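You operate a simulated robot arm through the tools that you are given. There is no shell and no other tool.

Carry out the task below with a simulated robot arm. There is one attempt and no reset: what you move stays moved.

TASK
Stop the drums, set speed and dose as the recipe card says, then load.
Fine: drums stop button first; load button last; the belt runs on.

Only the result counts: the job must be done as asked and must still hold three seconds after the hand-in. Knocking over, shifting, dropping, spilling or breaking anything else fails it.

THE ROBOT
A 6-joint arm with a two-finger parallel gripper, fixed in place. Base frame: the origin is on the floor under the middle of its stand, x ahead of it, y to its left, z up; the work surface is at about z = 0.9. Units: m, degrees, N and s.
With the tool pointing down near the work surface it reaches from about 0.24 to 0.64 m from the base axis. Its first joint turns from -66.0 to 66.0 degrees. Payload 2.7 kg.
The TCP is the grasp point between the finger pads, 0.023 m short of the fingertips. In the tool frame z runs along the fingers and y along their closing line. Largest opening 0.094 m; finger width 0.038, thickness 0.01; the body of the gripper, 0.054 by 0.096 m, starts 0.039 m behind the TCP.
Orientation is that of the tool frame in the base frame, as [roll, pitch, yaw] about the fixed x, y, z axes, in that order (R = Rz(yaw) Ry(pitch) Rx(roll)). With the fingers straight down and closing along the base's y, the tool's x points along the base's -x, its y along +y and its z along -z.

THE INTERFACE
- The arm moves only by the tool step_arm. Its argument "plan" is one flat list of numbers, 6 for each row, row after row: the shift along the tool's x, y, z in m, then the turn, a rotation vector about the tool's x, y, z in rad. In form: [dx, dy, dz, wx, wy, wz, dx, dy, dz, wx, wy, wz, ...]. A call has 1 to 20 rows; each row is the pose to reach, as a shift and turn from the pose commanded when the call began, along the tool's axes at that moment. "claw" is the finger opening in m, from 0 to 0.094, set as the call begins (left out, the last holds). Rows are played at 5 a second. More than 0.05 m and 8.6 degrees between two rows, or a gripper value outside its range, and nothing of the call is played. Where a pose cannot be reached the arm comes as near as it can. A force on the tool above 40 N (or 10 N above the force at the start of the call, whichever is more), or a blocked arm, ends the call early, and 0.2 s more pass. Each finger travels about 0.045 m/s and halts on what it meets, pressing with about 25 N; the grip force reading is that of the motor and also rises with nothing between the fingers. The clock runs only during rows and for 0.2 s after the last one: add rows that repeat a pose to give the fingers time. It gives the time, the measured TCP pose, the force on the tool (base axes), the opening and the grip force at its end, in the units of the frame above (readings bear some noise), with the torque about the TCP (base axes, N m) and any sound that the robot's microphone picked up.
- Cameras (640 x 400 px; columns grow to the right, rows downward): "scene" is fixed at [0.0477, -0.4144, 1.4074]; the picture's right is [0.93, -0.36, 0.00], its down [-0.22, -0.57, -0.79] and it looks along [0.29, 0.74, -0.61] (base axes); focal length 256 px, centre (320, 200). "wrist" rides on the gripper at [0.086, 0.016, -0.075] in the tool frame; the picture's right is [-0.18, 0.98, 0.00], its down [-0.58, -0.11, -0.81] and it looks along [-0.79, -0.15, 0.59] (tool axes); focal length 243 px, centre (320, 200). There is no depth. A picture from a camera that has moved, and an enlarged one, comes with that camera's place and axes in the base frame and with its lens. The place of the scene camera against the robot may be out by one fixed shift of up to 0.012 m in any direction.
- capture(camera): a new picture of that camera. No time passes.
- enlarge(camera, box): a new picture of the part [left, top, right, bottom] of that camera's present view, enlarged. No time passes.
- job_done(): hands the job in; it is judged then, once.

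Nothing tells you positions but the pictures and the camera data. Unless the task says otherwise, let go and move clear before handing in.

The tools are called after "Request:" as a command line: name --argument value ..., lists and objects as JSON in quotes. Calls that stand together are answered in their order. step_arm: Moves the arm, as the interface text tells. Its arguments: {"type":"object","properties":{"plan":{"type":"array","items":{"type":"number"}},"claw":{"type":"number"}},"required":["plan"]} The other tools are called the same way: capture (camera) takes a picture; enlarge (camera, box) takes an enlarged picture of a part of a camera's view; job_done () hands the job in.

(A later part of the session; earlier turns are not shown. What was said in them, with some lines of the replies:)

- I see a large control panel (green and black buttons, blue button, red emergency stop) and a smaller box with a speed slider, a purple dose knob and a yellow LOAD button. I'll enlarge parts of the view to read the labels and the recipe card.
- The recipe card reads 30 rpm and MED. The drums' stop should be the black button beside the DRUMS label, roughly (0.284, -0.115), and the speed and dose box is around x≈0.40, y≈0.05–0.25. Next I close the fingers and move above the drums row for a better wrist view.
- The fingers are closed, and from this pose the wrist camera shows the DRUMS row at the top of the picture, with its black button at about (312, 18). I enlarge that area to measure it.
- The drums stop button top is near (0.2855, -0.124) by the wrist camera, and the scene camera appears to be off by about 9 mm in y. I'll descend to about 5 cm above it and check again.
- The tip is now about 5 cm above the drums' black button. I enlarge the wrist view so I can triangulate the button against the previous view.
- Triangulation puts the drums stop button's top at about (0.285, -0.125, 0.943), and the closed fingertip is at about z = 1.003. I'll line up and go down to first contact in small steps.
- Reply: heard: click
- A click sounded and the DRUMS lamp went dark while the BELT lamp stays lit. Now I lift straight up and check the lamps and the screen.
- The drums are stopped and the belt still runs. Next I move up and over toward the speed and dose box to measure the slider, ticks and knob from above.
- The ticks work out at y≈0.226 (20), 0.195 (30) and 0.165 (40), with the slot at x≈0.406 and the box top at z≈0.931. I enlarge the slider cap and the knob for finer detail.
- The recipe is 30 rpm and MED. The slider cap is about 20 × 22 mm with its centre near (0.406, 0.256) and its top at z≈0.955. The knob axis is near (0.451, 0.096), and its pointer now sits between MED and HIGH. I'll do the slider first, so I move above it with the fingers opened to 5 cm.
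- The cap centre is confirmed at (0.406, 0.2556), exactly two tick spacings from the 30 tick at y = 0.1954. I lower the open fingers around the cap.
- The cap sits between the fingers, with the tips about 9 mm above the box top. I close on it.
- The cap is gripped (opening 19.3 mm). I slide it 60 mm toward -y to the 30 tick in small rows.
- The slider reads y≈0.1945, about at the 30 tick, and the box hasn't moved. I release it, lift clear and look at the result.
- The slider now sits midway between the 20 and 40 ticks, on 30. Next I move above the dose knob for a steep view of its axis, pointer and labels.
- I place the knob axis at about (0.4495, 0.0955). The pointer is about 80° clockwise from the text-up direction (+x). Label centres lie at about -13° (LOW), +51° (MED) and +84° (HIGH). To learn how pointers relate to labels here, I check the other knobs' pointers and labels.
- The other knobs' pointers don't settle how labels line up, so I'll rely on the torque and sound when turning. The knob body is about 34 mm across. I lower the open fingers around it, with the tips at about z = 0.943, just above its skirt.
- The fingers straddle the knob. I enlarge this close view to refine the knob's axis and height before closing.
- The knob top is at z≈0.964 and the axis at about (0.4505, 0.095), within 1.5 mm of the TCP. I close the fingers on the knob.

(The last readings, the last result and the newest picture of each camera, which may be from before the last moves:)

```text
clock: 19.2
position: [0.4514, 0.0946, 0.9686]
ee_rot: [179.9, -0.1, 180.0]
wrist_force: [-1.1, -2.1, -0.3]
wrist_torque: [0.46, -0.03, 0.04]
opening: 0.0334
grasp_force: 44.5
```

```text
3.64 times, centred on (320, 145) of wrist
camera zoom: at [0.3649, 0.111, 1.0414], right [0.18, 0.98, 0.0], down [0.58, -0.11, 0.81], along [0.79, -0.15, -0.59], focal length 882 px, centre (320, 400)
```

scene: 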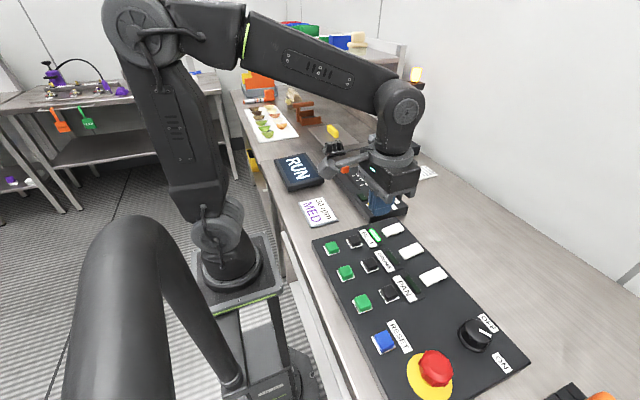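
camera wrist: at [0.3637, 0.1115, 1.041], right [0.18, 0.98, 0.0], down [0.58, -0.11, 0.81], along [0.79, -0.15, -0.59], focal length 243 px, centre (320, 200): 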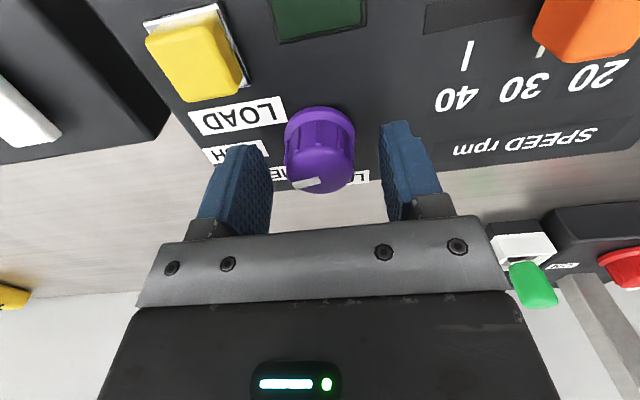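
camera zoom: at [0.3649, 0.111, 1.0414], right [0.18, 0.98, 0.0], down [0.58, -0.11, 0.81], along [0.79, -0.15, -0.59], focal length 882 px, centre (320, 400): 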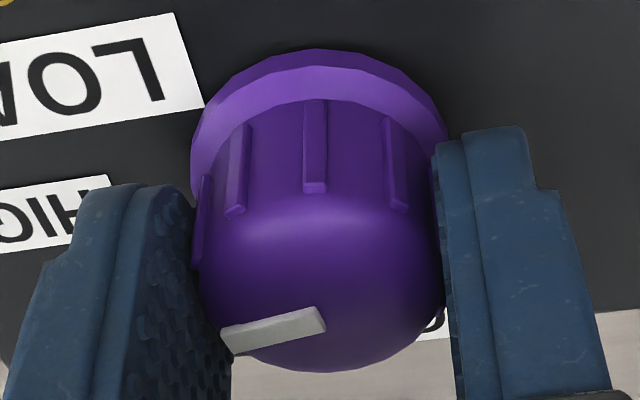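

The knob is gripped (opening 33.4 mm). MED lies counter-clockwise seen from above, so I turn in small rows, first about 15°, and check torque and sound.

Request:
step_arm --plan '[0, 0, 0, 0, 0, -0.05, 0, 0, 0, 0, 0, -0.1, 0, 0, 0, 0, 0, -0.15, 0, 0, 0, 0, 0, -0.2, 0, 0, 0, 0, 0, -0.26, 0, 0, 0, 0, 0, -0.26]'

Request:
enlarge --camera "wrist" --box '[240, 90, 400, 200]'

Request:
capture --camera "wrist"

```text
clock: 20.6
position: [0.4514, 0.0948, 0.967]
ee_rot: [180.0, 0.1, -165.0]
wrist_force: [1.5, 3.6, 11.4]
wrist_torque: [-0.3, 0.92, 0.04]
opening: 0.0333
grasp_force: 45.0
```

```text
3.64 times, centred on (320, 145) of wrist
camera zoom: at [0.3634, 0.0878, 1.0411], right [-0.08, 1.0, 0.0], down [0.59, 0.04, 0.81], along [0.81, 0.06, -0.59], focal length 882 px, centre (320, 400)
```

zoom: 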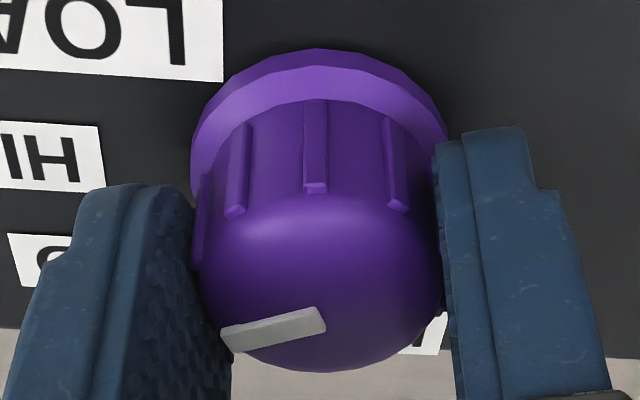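

```text
taken
camera wrist: at [0.3634, 0.0878, 1.0411], right [-0.08, 1.0, 0.0], down [0.59, 0.04, 0.81], along [0.81, 0.06, -0.59], focal length 243 px, centre (320, 200)
```

wrist: 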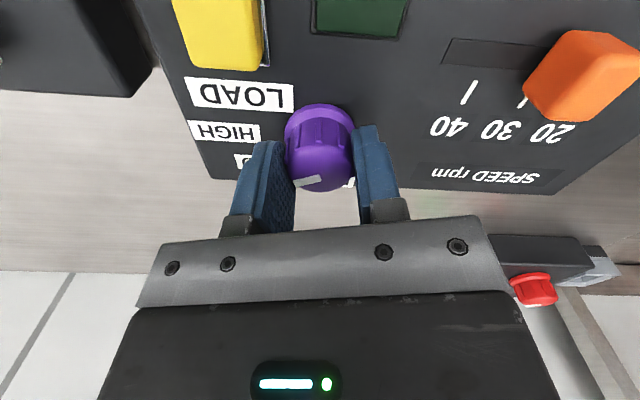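

The knob turned with the gripper (15° so far, no click, little torque). I continue counter-clockwise another 15° in small rows, listening for a detent.

Request:
step_arm --plan '[0, 0, 0, 0, 0, -0.05, 0, 0, 0, 0, 0, -0.1, 0, 0, 0, 0, 0, -0.15, 0, 0, 0, 0, 0, -0.2, 0, 0, 0, 0, 0, -0.26, 0, 0, 0, 0, 0, -0.26]'

Request:
capture --camera "wrist"

Request:
enlarge --camera "scene" --box '[340, 150, 436, 210]'

```text
clock: 22.0
position: [0.4503, 0.0957, 0.9671]
ee_rot: [180.0, 0.2, -150.1]
wrist_force: [7.7, 7.4, 16.4]
wrist_torque: [-0.07, 1.03, 0.01]
opening: 0.0335
grasp_force: 44.7
```

```text
taken
camera wrist: at [0.3681, 0.0653, 1.041], right [-0.33, 0.94, 0.0], down [0.56, 0.2, 0.81], along [0.76, 0.27, -0.59], focal length 243 px, centre (320, 200)
```

wrist: 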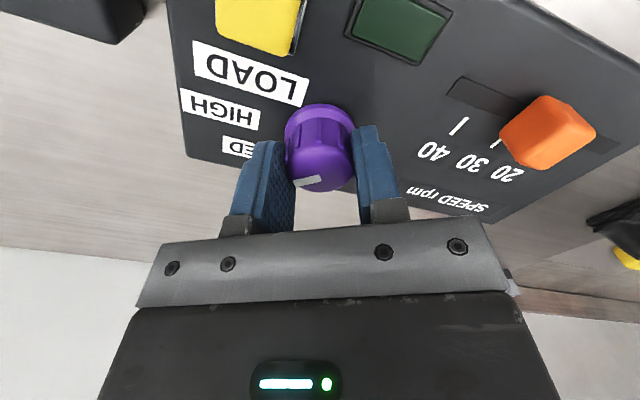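

```text
6.67 times, centred on (388, 180) of scene
camera zoom: at [0.0477, -0.4143, 1.4074], right [0.93, -0.36, 0.0], down [-0.22, -0.57, -0.79], along [0.29, 0.74, -0.61], focal length 1706 px, centre (-133, 333)
```

zoom: 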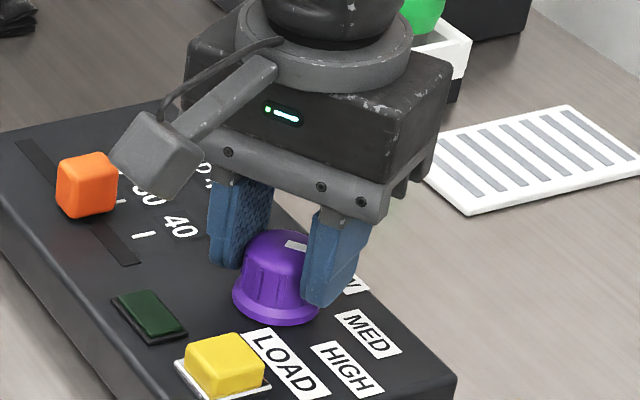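

No click yet, and side forces are building a little (about 16 N upward), so I open to relieve them. Then I lift and turn back to the straight orientation to compare pointer and labels.

Request:
step_arm --plan '[0, 0, 0, 0, 0, 0, 0, 0, 0, 0, 0, 0, 0, 0, 0, 0, 0, 0]' --claw 0.06

Request:
step_arm --plan '[0, 0, -0.03, 0, 0, 0, 0, 0, -0.06, 0, 0, 0.05, 0, 0, -0.09, 0, 0, 0.17, 0, 0, -0.12, 0, 0, 0.29, 0, 0, -0.13, 0, 0, 0.41, 0, 0, -0.13, 0, 0, 0.52, 0, 0, -0.13, 0, 0, 0.52]'

Request:
enlarge --camera "wrist" --box '[240, 0, 400, 100]'

Request:
enlarge --camera "scene" --box '[350, 165, 430, 215]'

Request:
capture --camera "scene"

```text
clock: 22.8
position: [0.45, 0.095, 0.9661]
ee_rot: [180.0, 0.0, -150.2]
wrist_force: [-1.0, 0.3, 0.4]
wrist_torque: [-0.01, 0.0, -0.01]
opening: 0.06
grasp_force: 0.3
```

```text
clock: 24.4
position: [0.4512, 0.0947, 1.0972]
ee_rot: [180.0, 0.0, 179.9]
wrist_force: [0.5, -0.7, 0.5]
wrist_torque: [0.01, 0.01, 0.0]
opening: 0.06
grasp_force: 0.0
```

```text
4.00 times, centred on (320, 50) of wrist
camera zoom: at [0.3638, 0.1103, 1.1709], right [0.19, 0.98, 0.0], down [0.58, -0.11, 0.81], along [0.79, -0.15, -0.59], focal length 970 px, centre (320, 800)
```

zoom: 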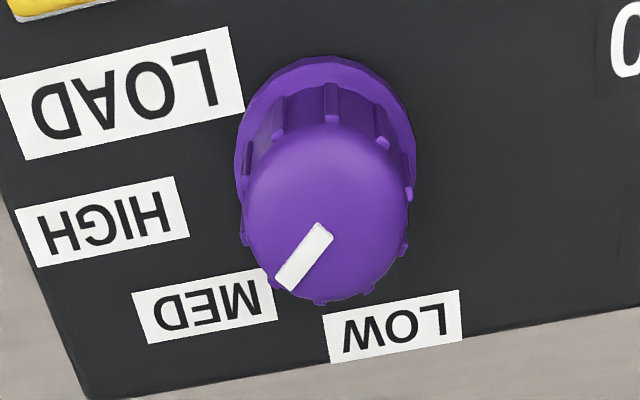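

```text
8.00 times, centred on (390, 190) of scene
camera zoom: at [0.0477, -0.4144, 1.4074], right [0.93, -0.36, 0.0], down [-0.22, -0.57, -0.79], along [0.29, 0.74, -0.61], focal length 2047 px, centre (-240, 280)
```

zoom: 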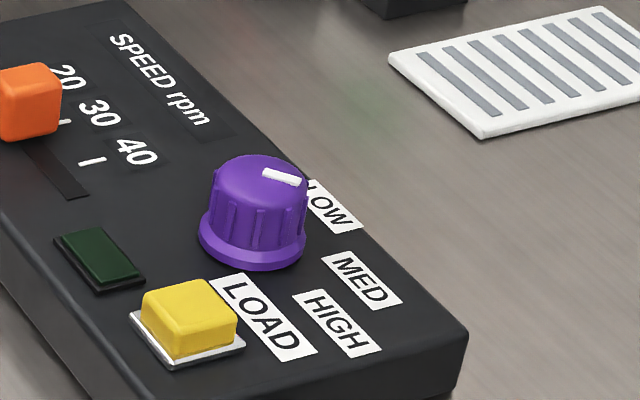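

```text
taken
```

scene: 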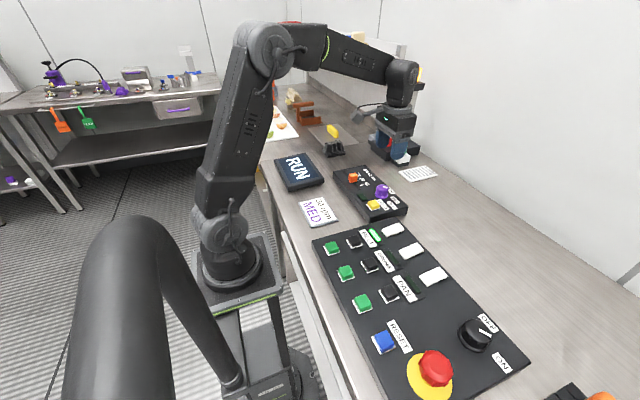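

The pointer now reads about 45° in both views, pointing onto the MED label. Before fine-tuning I want to know how pointers relate to label centres here. I'll look closely at the black OFF/ON knob from above, without touching it.

Request:
step_arm --plan '[0.0079, -0.0439, 0, 0, 0, 0, 0.0158, -0.0878, 0, 0, 0, 0, 0.0237, -0.1317, 0, 0, 0, 0, 0.0316, -0.1756, 0, 0, 0, 0, 0.0394, -0.2194, 0, 0, 0, 0, 0.0473, -0.2633, 0, 0, 0, 0, 0.0552, -0.3072, 0, 0, 0, 0, 0.0631, -0.3511, 0, 0, 0, 0, 0.071, -0.395, 0, 0, 0, 0, 0.071, -0.395, 0, 0, 0, 0]'

Request:
capture --camera "wrist"

Request:
enlarge --camera "wrist" --box '[240, 0, 400, 100]'

Request:
enlarge --camera "scene" --box '[365, 125, 429, 165]'

Request:
enlarge --camera "scene" --box '[350, 165, 430, 215]'

```text
clock: 26.6
position: [0.3769, -0.2967, 1.0946]
ee_rot: [-180.0, -0.1, -179.9]
wrist_force: [0.0, -0.2, 0.2]
wrist_torque: [-0.03, 0.0, 0.01]
opening: 0.06
grasp_force: 0.1
```

```text
taken
camera wrist: at [0.2917, -0.2824, 1.169], right [0.18, 0.98, 0.0], down [0.58, -0.11, 0.81], along [0.79, -0.15, -0.59], focal length 243 px, centre (320, 200)
```

wrist: 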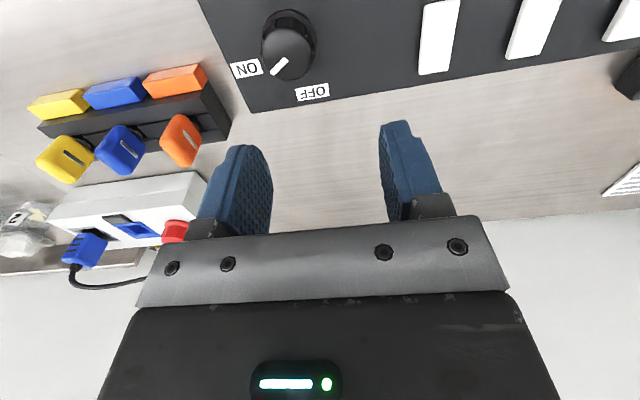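

```text
4.00 times, centred on (320, 50) of wrist
camera zoom: at [0.2917, -0.2824, 1.169], right [0.18, 0.98, 0.0], down [0.58, -0.11, 0.81], along [0.79, -0.15, -0.59], focal length 970 px, centre (320, 800)
```

zoom: 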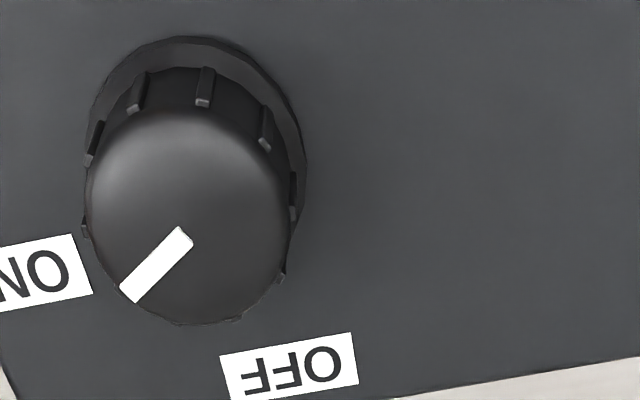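

```text
10.00 times, centred on (397, 145) of scene
camera zoom: at [0.0477, -0.4144, 1.4074], right [0.93, -0.36, 0.0], down [-0.22, -0.57, -0.79], along [0.29, 0.74, -0.61], focal length 2558 px, centre (-450, 750)
```

zoom: 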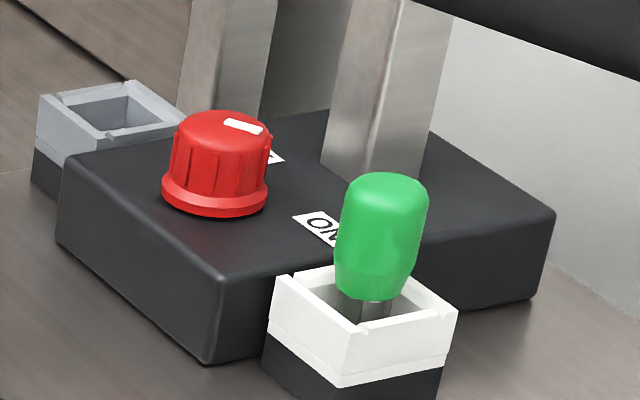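

```text
8.00 times, centred on (390, 190) of scene
camera zoom: at [0.0477, -0.4144, 1.4074], right [0.93, -0.36, 0.0], down [-0.22, -0.57, -0.79], along [0.29, 0.74, -0.61], focal length 2047 px, centre (-240, 280)
```

zoom: 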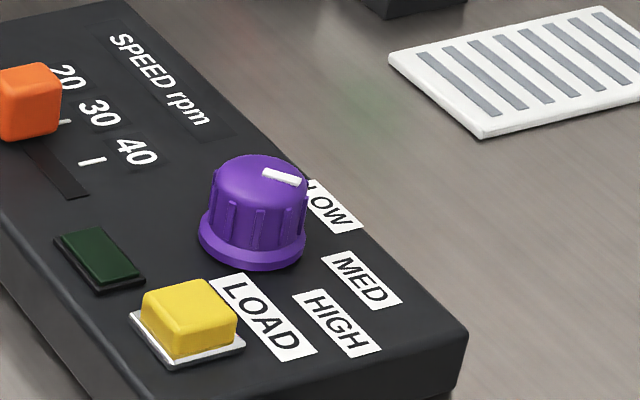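

For the black knob the pointer is about 60° and its ON label centre about 71°. Label centres therefore sit slightly beyond the pointer angle on that side. I need a true top-down view of the dose knob, so I'll move above it and tilt the wrist 25° so the camera looks straight down.

Request:
step_arm --plan '[-0.0133, 0.0418, -0.0117, 0, 0, 0, -0.0267, 0.0837, -0.0233, 0, 0, 0, -0.04, 0.1255, -0.035, 0, 0, 0, -0.0533, 0.1673, -0.0467, 0, 0, 0, -0.0667, 0.2092, -0.0583, 0, 0, 0, -0.08, 0.251, -0.07, 0, 0, 0, -0.0933, 0.2928, -0.0817, 0, 0, 0, -0.1067, 0.3347, -0.0933, 0, 0, 0, -0.12, 0.3765, -0.105, 0, 0, 0, -0.12, 0.3765, -0.105, 0, 0.11, 0, -0.12, 0.3765, -0.105, 0, 0.22, 0, -0.12, 0.3765, -0.105, 0, 0.33, 0, -0.12, 0.3765, -0.105, 0, 0.436, 0, -0.12, 0.3765, -0.105, 0, 0.436, 0]'

Request:
capture --camera "wrist"

Request:
enlarge --camera "wrist" --box '[280, 30, 400, 105]'

```text
clock: 29.6
position: [0.4622, 0.0717, 1.1584]
ee_rot: [-179.9, -25.0, -180.0]
wrist_force: [-0.2, -0.4, 0.1]
wrist_torque: [0.0, -0.01, 0.0]
opening: 0.0599
grasp_force: 0.1
out of reach, approached as far as the arm can: row 12, 13, 14
```

```text
taken
camera wrist: at [0.415, 0.0871, 1.2623], right [0.17, 0.98, -0.08], down [0.87, -0.11, 0.49], along [0.47, -0.15, -0.87], focal length 243 px, centre (320, 200)
```

wrist: 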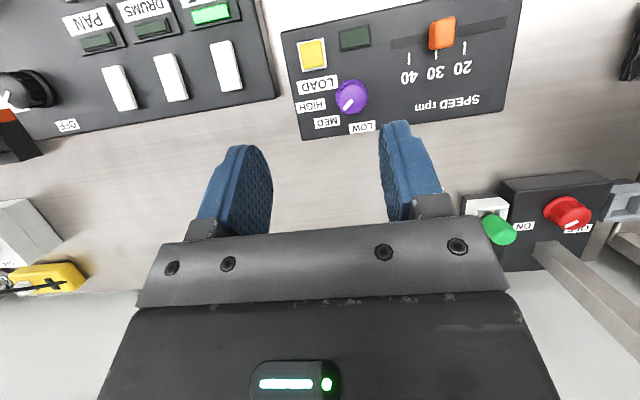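

```text
5.33 times, centred on (340, 68) of wrist
camera zoom: at [0.415, 0.0871, 1.2623], right [0.17, 0.98, -0.08], down [0.87, -0.11, 0.49], along [0.47, -0.15, -0.87], focal length 1294 px, centre (213, 907)
```

zoom: 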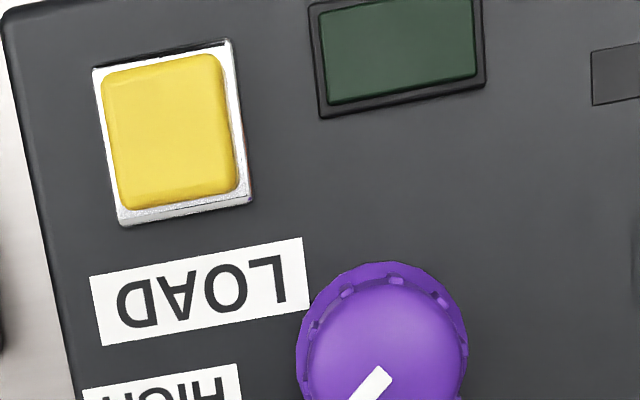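

This is a near-vertical view of the dose box. I enlarge the knob with its labels, and also the red knob box.

Request:
enlarge --camera "wrist" --box '[288, 68, 400, 138]'

Request:
enlarge --camera "wrist" --box '[500, 180, 612, 250]'

Request:
enlarge --camera "wrist" --box '[270, 0, 526, 160]'

```text
5.71 times, centred on (344, 103) of wrist
camera zoom: at [0.415, 0.0871, 1.2623], right [0.17, 0.98, -0.08], down [0.87, -0.11, 0.49], along [0.47, -0.15, -0.87], focal length 1386 px, centre (183, 754)
```

zoom: 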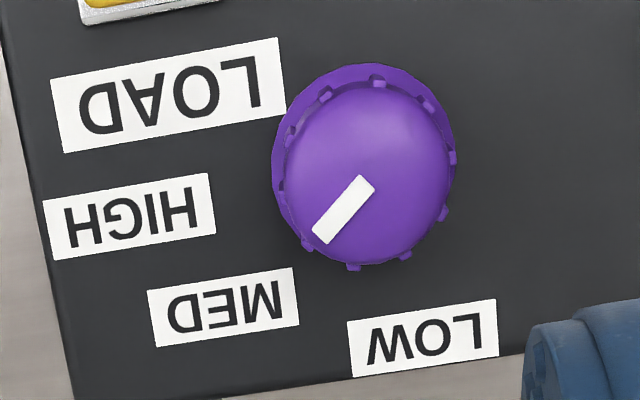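

```text
5.71 times, centred on (556, 215) of wrist
camera zoom: at [0.415, 0.0871, 1.2623], right [0.17, 0.98, -0.08], down [0.87, -0.11, 0.49], along [0.47, -0.15, -0.87], focal length 1386 px, centre (-1029, 114)
```

zoom: 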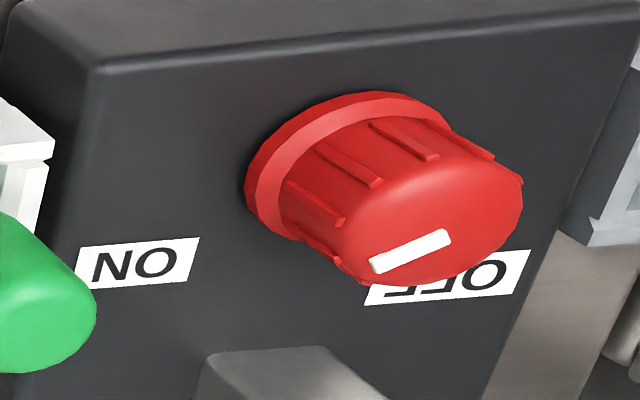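

```text
2.50 times, centred on (398, 80) of wrist
camera zoom: at [0.415, 0.0871, 1.2623], right [0.17, 0.98, -0.08], down [0.87, -0.11, 0.49], along [0.47, -0.15, -0.87], focal length 606 px, centre (125, 500)
```

zoom: 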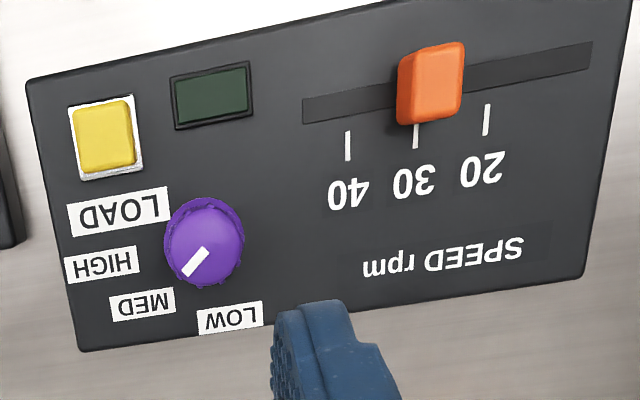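

From this near-vertical view the pointer reads about 48°, label centres at LOW -14°, MED +52° and HIGH +85°, with the start position at about 78°. I'd like one more calibration from the red OFF/ON knob, so I first return the wrist to vertical and read the pose.

Request:
step_arm --plan '[0, 0, 0, 0, -0.11, 0, 0, 0, 0, 0, -0.22, 0, 0, 0, 0, 0, -0.33, 0, 0, 0, 0, 0, -0.436, 0, 0, 0, 0, 0, -0.436, 0]'

```text
clock: 30.8
position: [0.4611, 0.0732, 1.1595]
ee_rot: [180.0, 0.1, 180.0]
wrist_force: [-0.4, 0.0, -0.2]
wrist_torque: [0.01, 0.04, 0.0]
opening: 0.0602
grasp_force: 0.0
```

The wrist is vertical again at (0.461, 0.073, 1.16). I move toward y≈0.33, staying high, to look at the red knob from a steeper angle.

Request:
step_arm --plan '[-0.0065, 0.0428, -0.0067, 0, 0, 0, -0.013, 0.0857, -0.0133, 0, 0, 0, -0.0195, 0.1285, -0.02, 0, 0, 0, -0.026, 0.1713, -0.0267, 0, 0, 0, -0.0325, 0.2142, -0.0333, 0, 0, 0, -0.039, 0.257, -0.04, 0, 0, 0, -0.039, 0.257, -0.04, 0, 0, 0]' --claw 0.094

Request:
capture --camera "wrist"

Request:
enlarge --camera "scene" --box '[350, 165, 430, 215]'

```text
clock: 32.4
position: [0.4812, 0.2942, 1.1881]
ee_rot: [180.0, 0.1, 179.9]
wrist_force: [0.7, 0.5, -0.3]
wrist_torque: [-0.03, 0.04, 0.0]
opening: 0.0941
grasp_force: 0.1
out of reach, approached as far as the arm can: row 5, 6, 7
```

```text
taken
camera wrist: at [0.395, 0.3106, 1.2622], right [0.18, 0.98, 0.0], down [0.58, -0.11, 0.81], along [0.79, -0.15, -0.59], focal length 243 px, centre (320, 200)
```

wrist: 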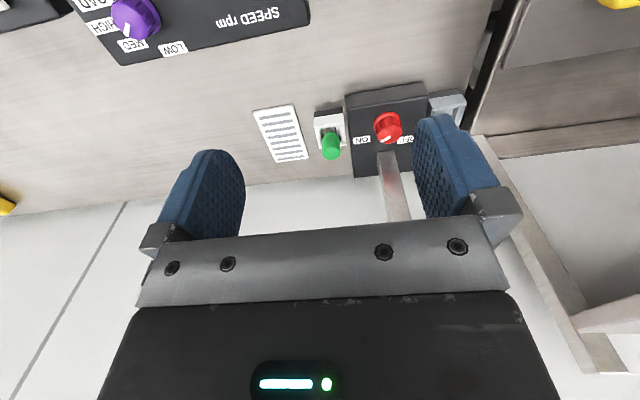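

```text
8.00 times, centred on (390, 190) of scene
camera zoom: at [0.0477, -0.4144, 1.4074], right [0.93, -0.36, 0.0], down [-0.22, -0.57, -0.79], along [0.29, 0.74, -0.61], focal length 2047 px, centre (-240, 280)
```

zoom: 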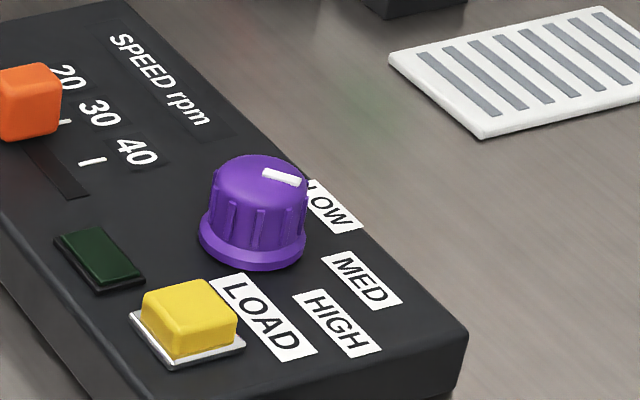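

I have a clearer line of sight to the red knob now, at about (388, 128) in the wrist picture. I enlarge it to compare its pointer with its ON and OFF labels.

Request:
enlarge --camera "wrist" --box '[340, 85, 436, 155]'

Request:
enlarge --camera "wrist" --box '[80, 0, 208, 80]'

```text
5.71 times, centred on (388, 120) of wrist
camera zoom: at [0.395, 0.3106, 1.2622], right [0.18, 0.98, 0.0], down [0.58, -0.11, 0.81], along [0.79, -0.15, -0.59], focal length 1386 px, centre (-69, 657)
```

zoom: 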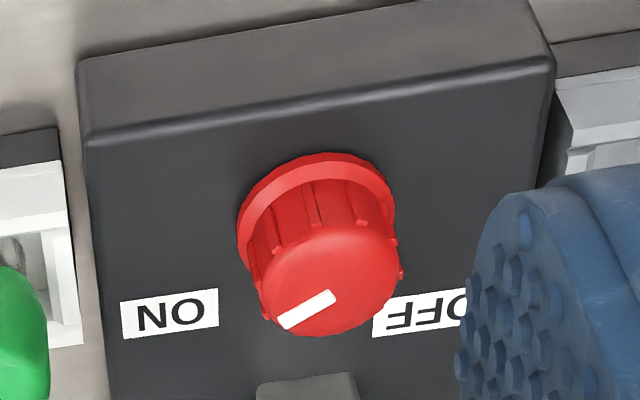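

```text
5.00 times, centred on (144, 40) of wrist
camera zoom: at [0.395, 0.3106, 1.2622], right [0.18, 0.98, 0.0], down [0.58, -0.11, 0.81], along [0.79, -0.15, -0.59], focal length 1213 px, centre (1200, 1000)
```

zoom: 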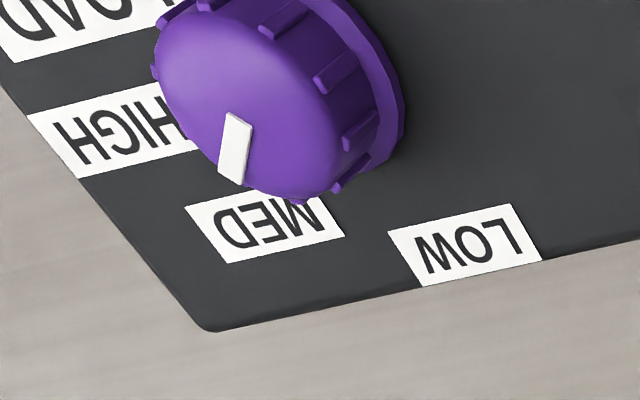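

The black and red knobs' pointers both differ by about ±10° from their label centres, so labels only indicate the settings approximately. The MED label covers about 28–68° as seen from the axis (centre 52°), and halfway between LOW and HIGH is about 36°. I'll set the pointer at about 44°, clearly on MED under either reading, which is a further 4–5° counter-clockwise.

Request:
step_arm --plan '[0.0061, -0.0398, 0.01, 0, 0, 0, 0.0123, -0.0796, 0.025, 0, 0, 0, 0.0184, -0.1193, 0.045, 0, 0, 0, 0.0246, -0.1591, 0.065, 0, 0, 0, 0.0307, -0.1989, 0.088, 0, 0, 0, 0.0307, -0.1989, 0.088, 0, 0, 0]' --claw 0.06

Request:
enlarge --camera "wrist" --box '[240, 0, 400, 100]'

```text
clock: 33.8
position: [0.4527, 0.0977, 1.1]
ee_rot: [-180.0, -0.1, 179.9]
wrist_force: [0.5, -0.6, -0.8]
wrist_torque: [0.01, 0.05, 0.02]
opening: 0.06
grasp_force: 0.0
```

```text
4.00 times, centred on (320, 50) of wrist
camera zoom: at [0.3659, 0.1128, 1.1746], right [0.18, 0.98, 0.0], down [0.58, -0.11, 0.81], along [0.79, -0.15, -0.59], focal length 970 px, centre (320, 800)
```

zoom: 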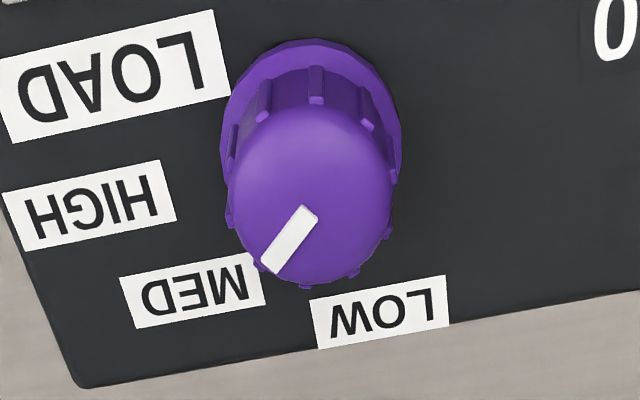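

I'm above the knob again at about (0.452, 0.097). I shift 2 mm onto the axis and descend around it with open fingers.

Request:
step_arm --plan '[0.0012, -0.002, 0.045, 0, 0, 0, 0.0012, -0.002, 0.085, 0, 0, 0, 0.0012, -0.002, 0.118, 0, 0, 0, 0.0012, -0.002, 0.133, 0, 0, 0, 0.0012, -0.002, 0.133, 0, 0, 0]'

Request:
capture --camera "wrist"

```text
clock: 35.0
position: [0.4495, 0.095, 0.9674]
ee_rot: [180.0, 0.0, 179.9]
wrist_force: [0.1, -0.4, 0.0]
wrist_torque: [0.02, 0.02, -0.05]
opening: 0.0599
grasp_force: 0.1
```

```text
taken
camera wrist: at [0.3627, 0.1107, 1.0421], right [0.18, 0.98, 0.0], down [0.58, -0.11, 0.81], along [0.79, -0.15, -0.59], focal length 243 px, centre (320, 200)
```

wrist: 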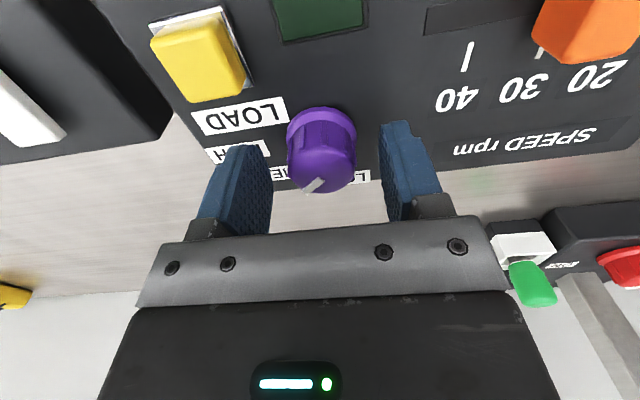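

The fingers are around the knob. I close and then turn 4.6° counter-clockwise.

Request:
step_arm --plan '[-0.0012, 0, 0, 0, 0, 0, -0.0012, 0, 0, 0, 0, 0, -0.0012, 0, 0, 0, 0, 0, -0.0012, 0, 0, 0, 0, 0, -0.0012, 0, 0, 0, 0, -0.03, -0.0012, 0, 0, 0, 0, -0.06, -0.0012, 0, 0, 0, 0, -0.08, -0.0012, 0, 0, 0, 0, -0.08]' --claw 0.025

Request:
capture --camera "wrist"

```text
clock: 36.8
position: [0.449, 0.0938, 0.9673]
ee_rot: [-179.9, 0.0, -175.5]
wrist_force: [-6.7, 8.7, 6.9]
wrist_torque: [-0.1, 0.49, 0.01]
opening: 0.0326
grasp_force: 45.1
```

```text
taken
camera wrist: at [0.3632, 0.1038, 1.042], right [0.1, 0.99, 0.0], down [0.59, -0.06, 0.81], along [0.8, -0.08, -0.59], focal length 243 px, centre (320, 200)
```

wrist: 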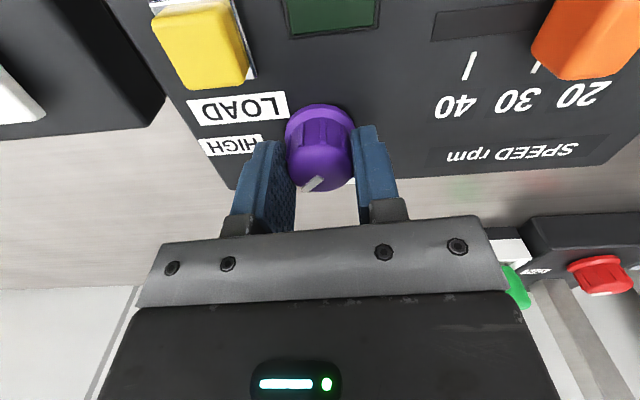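

The turn went through. I open, lift and check the pointer.

Request:
step_arm --plan '[0, 0, 0, 0, 0, 0, 0, 0, 0, 0, 0, 0, 0, 0, 0, 0, 0, 0]' --claw 0.06

Request:
step_arm --plan '[0, 0, -0.03, 0, 0, 0, 0, 0, -0.06, 0, 0, 0.02, 0, 0, -0.1, 0, 0, 0.06, 0, 0, -0.13, 0, 0, 0.08, 0, 0, -0.13, 0, 0, 0.08]'

Request:
enlarge --camera "wrist" --box '[240, 0, 400, 100]'

Request:
enlarge --camera "scene" --box '[350, 165, 430, 215]'

Request:
capture --camera "wrist"

```text
clock: 37.6
position: [0.451, 0.095, 0.9679]
ee_rot: [-180.0, 0.0, -175.4]
wrist_force: [-0.7, 0.4, -0.4]
wrist_torque: [0.01, -0.02, 0.02]
opening: 0.0601
grasp_force: 0.1
```

```text
clock: 38.8
position: [0.4501, 0.0951, 1.0962]
ee_rot: [-179.9, 0.0, -180.0]
wrist_force: [-0.1, 0.2, 0.2]
wrist_torque: [-0.02, -0.05, 0.0]
opening: 0.06
grasp_force: 0.1
```

```text
4.00 times, centred on (320, 50) of wrist
camera zoom: at [0.3639, 0.112, 1.1712], right [0.18, 0.98, 0.0], down [0.58, -0.11, 0.81], along [0.79, -0.15, -0.59], focal length 970 px, centre (320, 800)
```

zoom: 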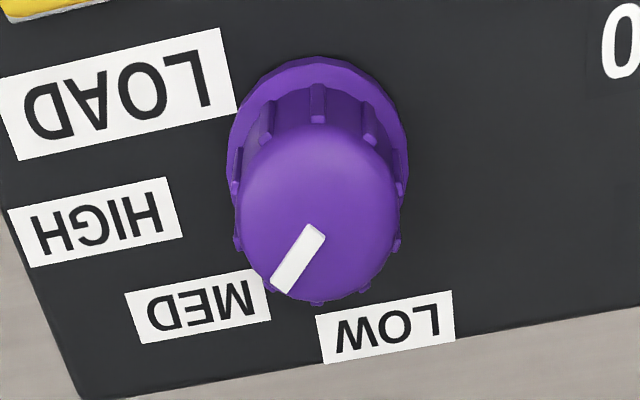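

```text
8.00 times, centred on (390, 190) of scene
camera zoom: at [0.0477, -0.4144, 1.4074], right [0.93, -0.36, 0.0], down [-0.22, -0.57, -0.79], along [0.29, 0.74, -0.61], focal length 2047 px, centre (-240, 280)
```

zoom: 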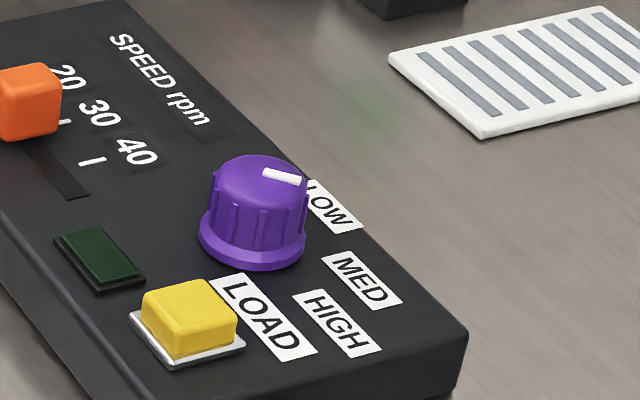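

```text
taken
camera wrist: at [0.3639, 0.112, 1.1712], right [0.18, 0.98, 0.0], down [0.58, -0.11, 0.81], along [0.79, -0.15, -0.59], focal length 243 px, centre (320, 200)
```

wrist: 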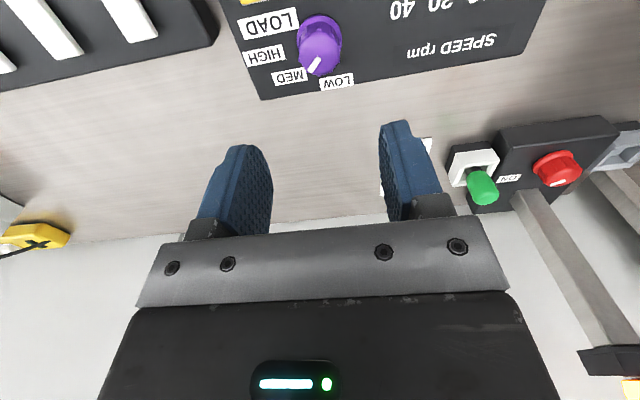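

The pointer now sits at about 45° on MED, the slider is at 30, the drums are stopped and the belt still runs. Last is the LOAD button at about (0.400, 0.056). I close the fingers and move above it.

Request:
step_arm --plan '[0.0126, -0.01, 0.01, 0, 0, 0, 0.0253, -0.02, 0.02, 0, 0, 0, 0.0379, -0.03, 0.035, 0, 0, 0, 0.0505, -0.04, 0.05, 0, 0, 0, 0.0505, -0.04, 0.065, 0, 0, 0, 0.0505, -0.04, 0.065, 0, 0, 0]' --claw 0

Request:
capture --camera "wrist"

Request:
enlarge --camera "wrist" --box '[240, 30, 400, 130]'

Request:
capture --camera "scene"

```text
clock: 40.2
position: [0.4008, 0.0569, 1.0319]
ee_rot: [180.0, 0.0, 179.9]
wrist_force: [0.6, 0.4, -0.9]
wrist_torque: [-0.01, 0.02, -0.03]
opening: 0.0
grasp_force: 25.2
```

```text
taken
camera wrist: at [0.3142, 0.0728, 1.1061], right [0.18, 0.98, 0.0], down [0.58, -0.11, 0.81], along [0.79, -0.15, -0.59], focal length 243 px, centre (320, 200)
```

wrist: 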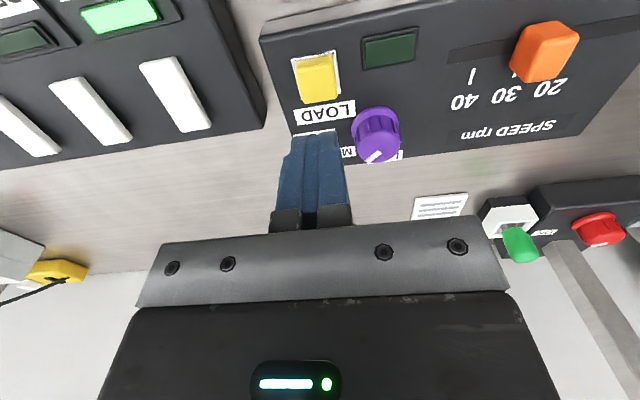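

```text
4.00 times, centred on (320, 80) of wrist
camera zoom: at [0.3142, 0.0728, 1.1061], right [0.18, 0.98, 0.0], down [0.58, -0.11, 0.81], along [0.79, -0.15, -0.59], focal length 970 px, centre (320, 680)
```

zoom: 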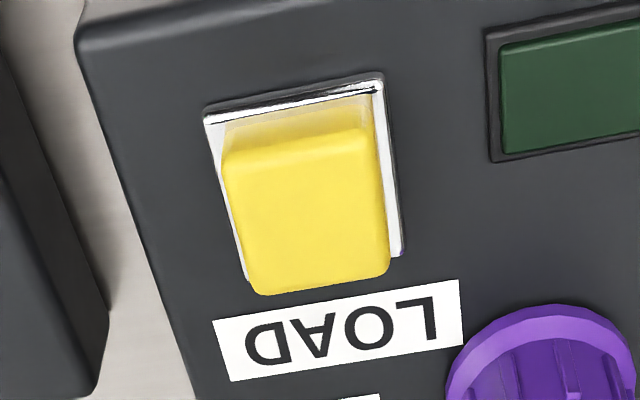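

```text
taken
```

scene: 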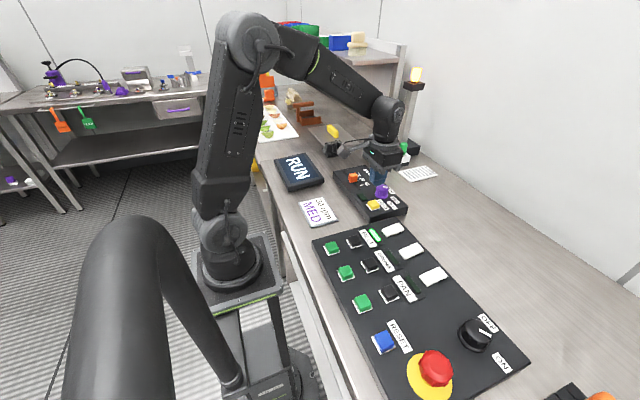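

The LOAD button top triangulates to (0.3995, 0.0557, 0.943), and my tip is 1–2 mm from directly above it. I press down to about 2.5 mm below its top, as worked on the drums button.

Request:
step_arm --plan '[0.001, -0.0012, 0.03, 0, 0, 0, 0.001, -0.0012, 0.05, 0, 0, 0, 0.001, -0.0012, 0.06, 0, 0, 0, 0.001, -0.0012, 0.063, 0, 0, 0, 0.001, -0.0012, 0.065, 0, 0, 0, 0.001, -0.0012, 0.067, 0, 0, 0, 0.001, -0.0012, 0.068, 0, 0, 0]'

Request:
capture --camera "wrist"

Request:
capture --camera "scene"

```text
clock: 41.8
position: [0.3984, 0.054, 0.9643]
ee_rot: [179.9, 0.0, -179.9]
wrist_force: [-0.7, -0.9, 1.8]
wrist_torque: [-0.02, 0.02, -0.03]
opening: 0.0003
grasp_force: 24.9
heard: click
```

```text
taken
camera wrist: at [0.3127, 0.0704, 1.0382], right [0.18, 0.98, 0.0], down [0.58, -0.11, 0.81], along [0.79, -0.15, -0.59], focal length 243 px, centre (320, 200)
```

wrist: 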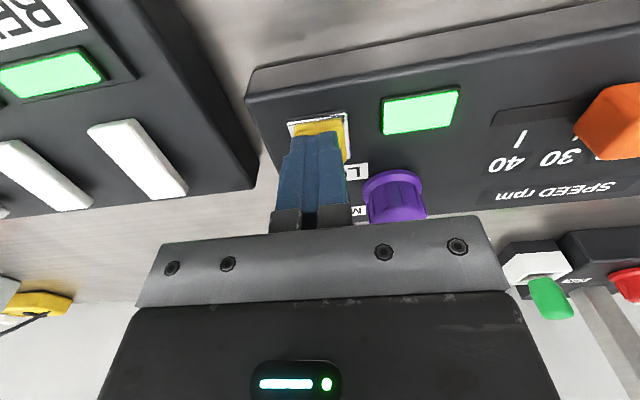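

```text
taken
```

scene: 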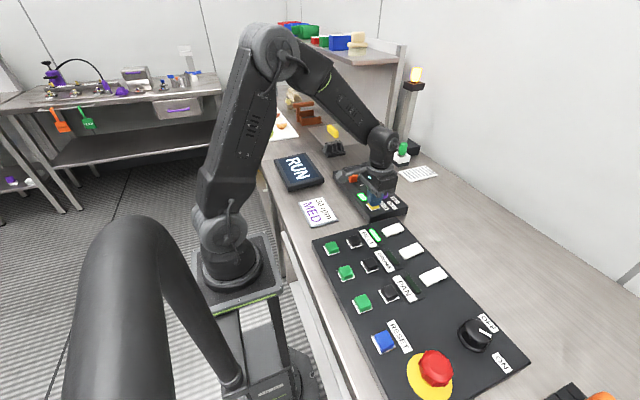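

A click sounded and the lamp by LOAD is lit green, with the belt lamp still on. I lift straight up and clear, then check everything.

Request:
step_arm --plan '[0, 0, -0.03, 0, 0, 0, 0, 0, -0.07, 0, 0, 0, 0, 0, -0.11, 0, 0, 0, 0, 0, -0.15, 0, 0, 0, 0.02, 0, -0.19, 0, 0, 0, 0.02, 0, -0.19, 0, 0, 0]'

Request:
capture --camera "wrist"

Request:
capture --camera "scene"

Request:
enlarge --camera "scene" --box '[270, 140, 462, 260]'

Request:
enlarge --camera "scene" --box '[310, 205, 470, 305]'

```text
clock: 43.2
position: [0.3789, 0.0536, 1.1549]
ee_rot: [-180.0, 0.0, 179.9]
wrist_force: [0.0, -1.2, 0.4]
wrist_torque: [0.02, 0.02, -0.01]
opening: 0.0001
grasp_force: 25.0
```

```text
taken
camera wrist: at [0.2917, 0.0704, 1.2286], right [0.18, 0.98, 0.0], down [0.58, -0.11, 0.81], along [0.79, -0.15, -0.59], focal length 243 px, centre (320, 200)
```

wrist: 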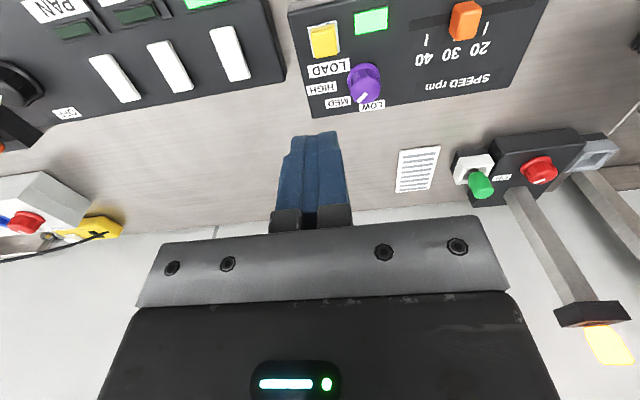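

```text
taken
```

scene: 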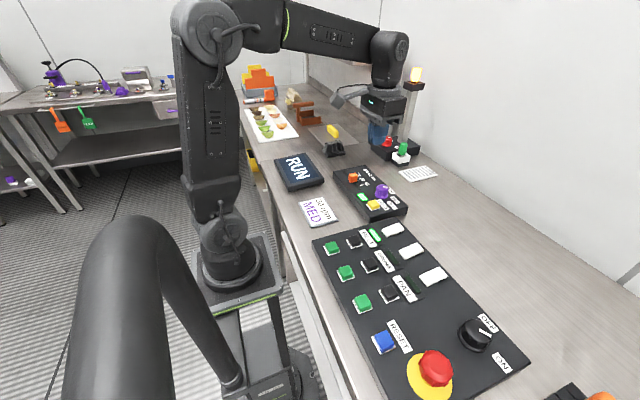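

```text
3.33 times, centred on (366, 200) of scene
camera zoom: at [0.0477, -0.4144, 1.4074], right [0.93, -0.36, 0.0], down [-0.22, -0.57, -0.79], along [0.29, 0.74, -0.61], focal length 853 px, centre (167, 200)
```

zoom: 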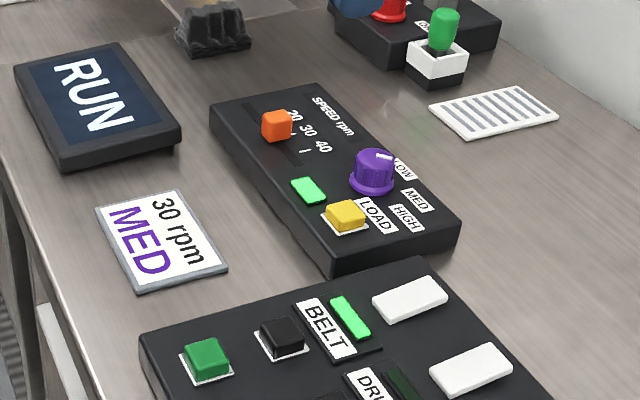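

```text
4.00 times, centred on (390, 255) of scene
camera zoom: at [0.0477, -0.4144, 1.4074], right [0.93, -0.36, 0.0], down [-0.22, -0.57, -0.79], along [0.29, 0.74, -0.61], focal length 1023 px, centre (40, -20)
```

zoom: 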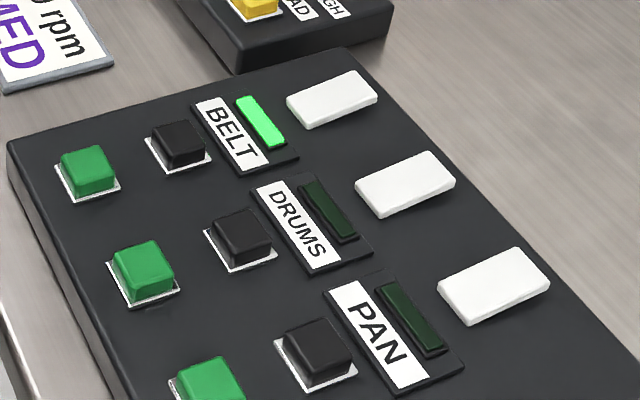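

The LOAD lamp is lit, the DRUMS lamp is off and BELT is still on. The slider stands at 30 and the dose knob points at MED, and the arm is clear. I hand the job in.

Request:
job_done

```text
The job is handed in.
```

I stopped the drums first, set the speed and dose from the recipe card (30 rpm, MED), pressed LOAD last, and handed the job in. The hand-in was accepted, but no pass or fail came back.

| Item | State at hand-in |
|---|---|
| Drums | Stopped with the black DRUMS button: a click sounded and the lamp went dark |
| Belt | Still running, lamp lit |
| Speed slider | On the 30 tick, within about 1 mm |
| Dose knob | Pointer at about 45° clockwise from straight ahead (+x), on the MED label |
| Load | Pressed last: a click sounded and the lamp beside LOAD lit and stayed on |

**Least certain:** the exact MED angle on the knob. It had no click or stop to mark the setting. The pointers on the two other knobs I checked also sat about 10° off their label centres. The MED label's centre is at about 52°, and halfway between LOW and HIGH is about 36°, so I set the pointer roughly between the two.

I saw nothing else moved or knocked, and the arm was lifted clear before the hand-in.
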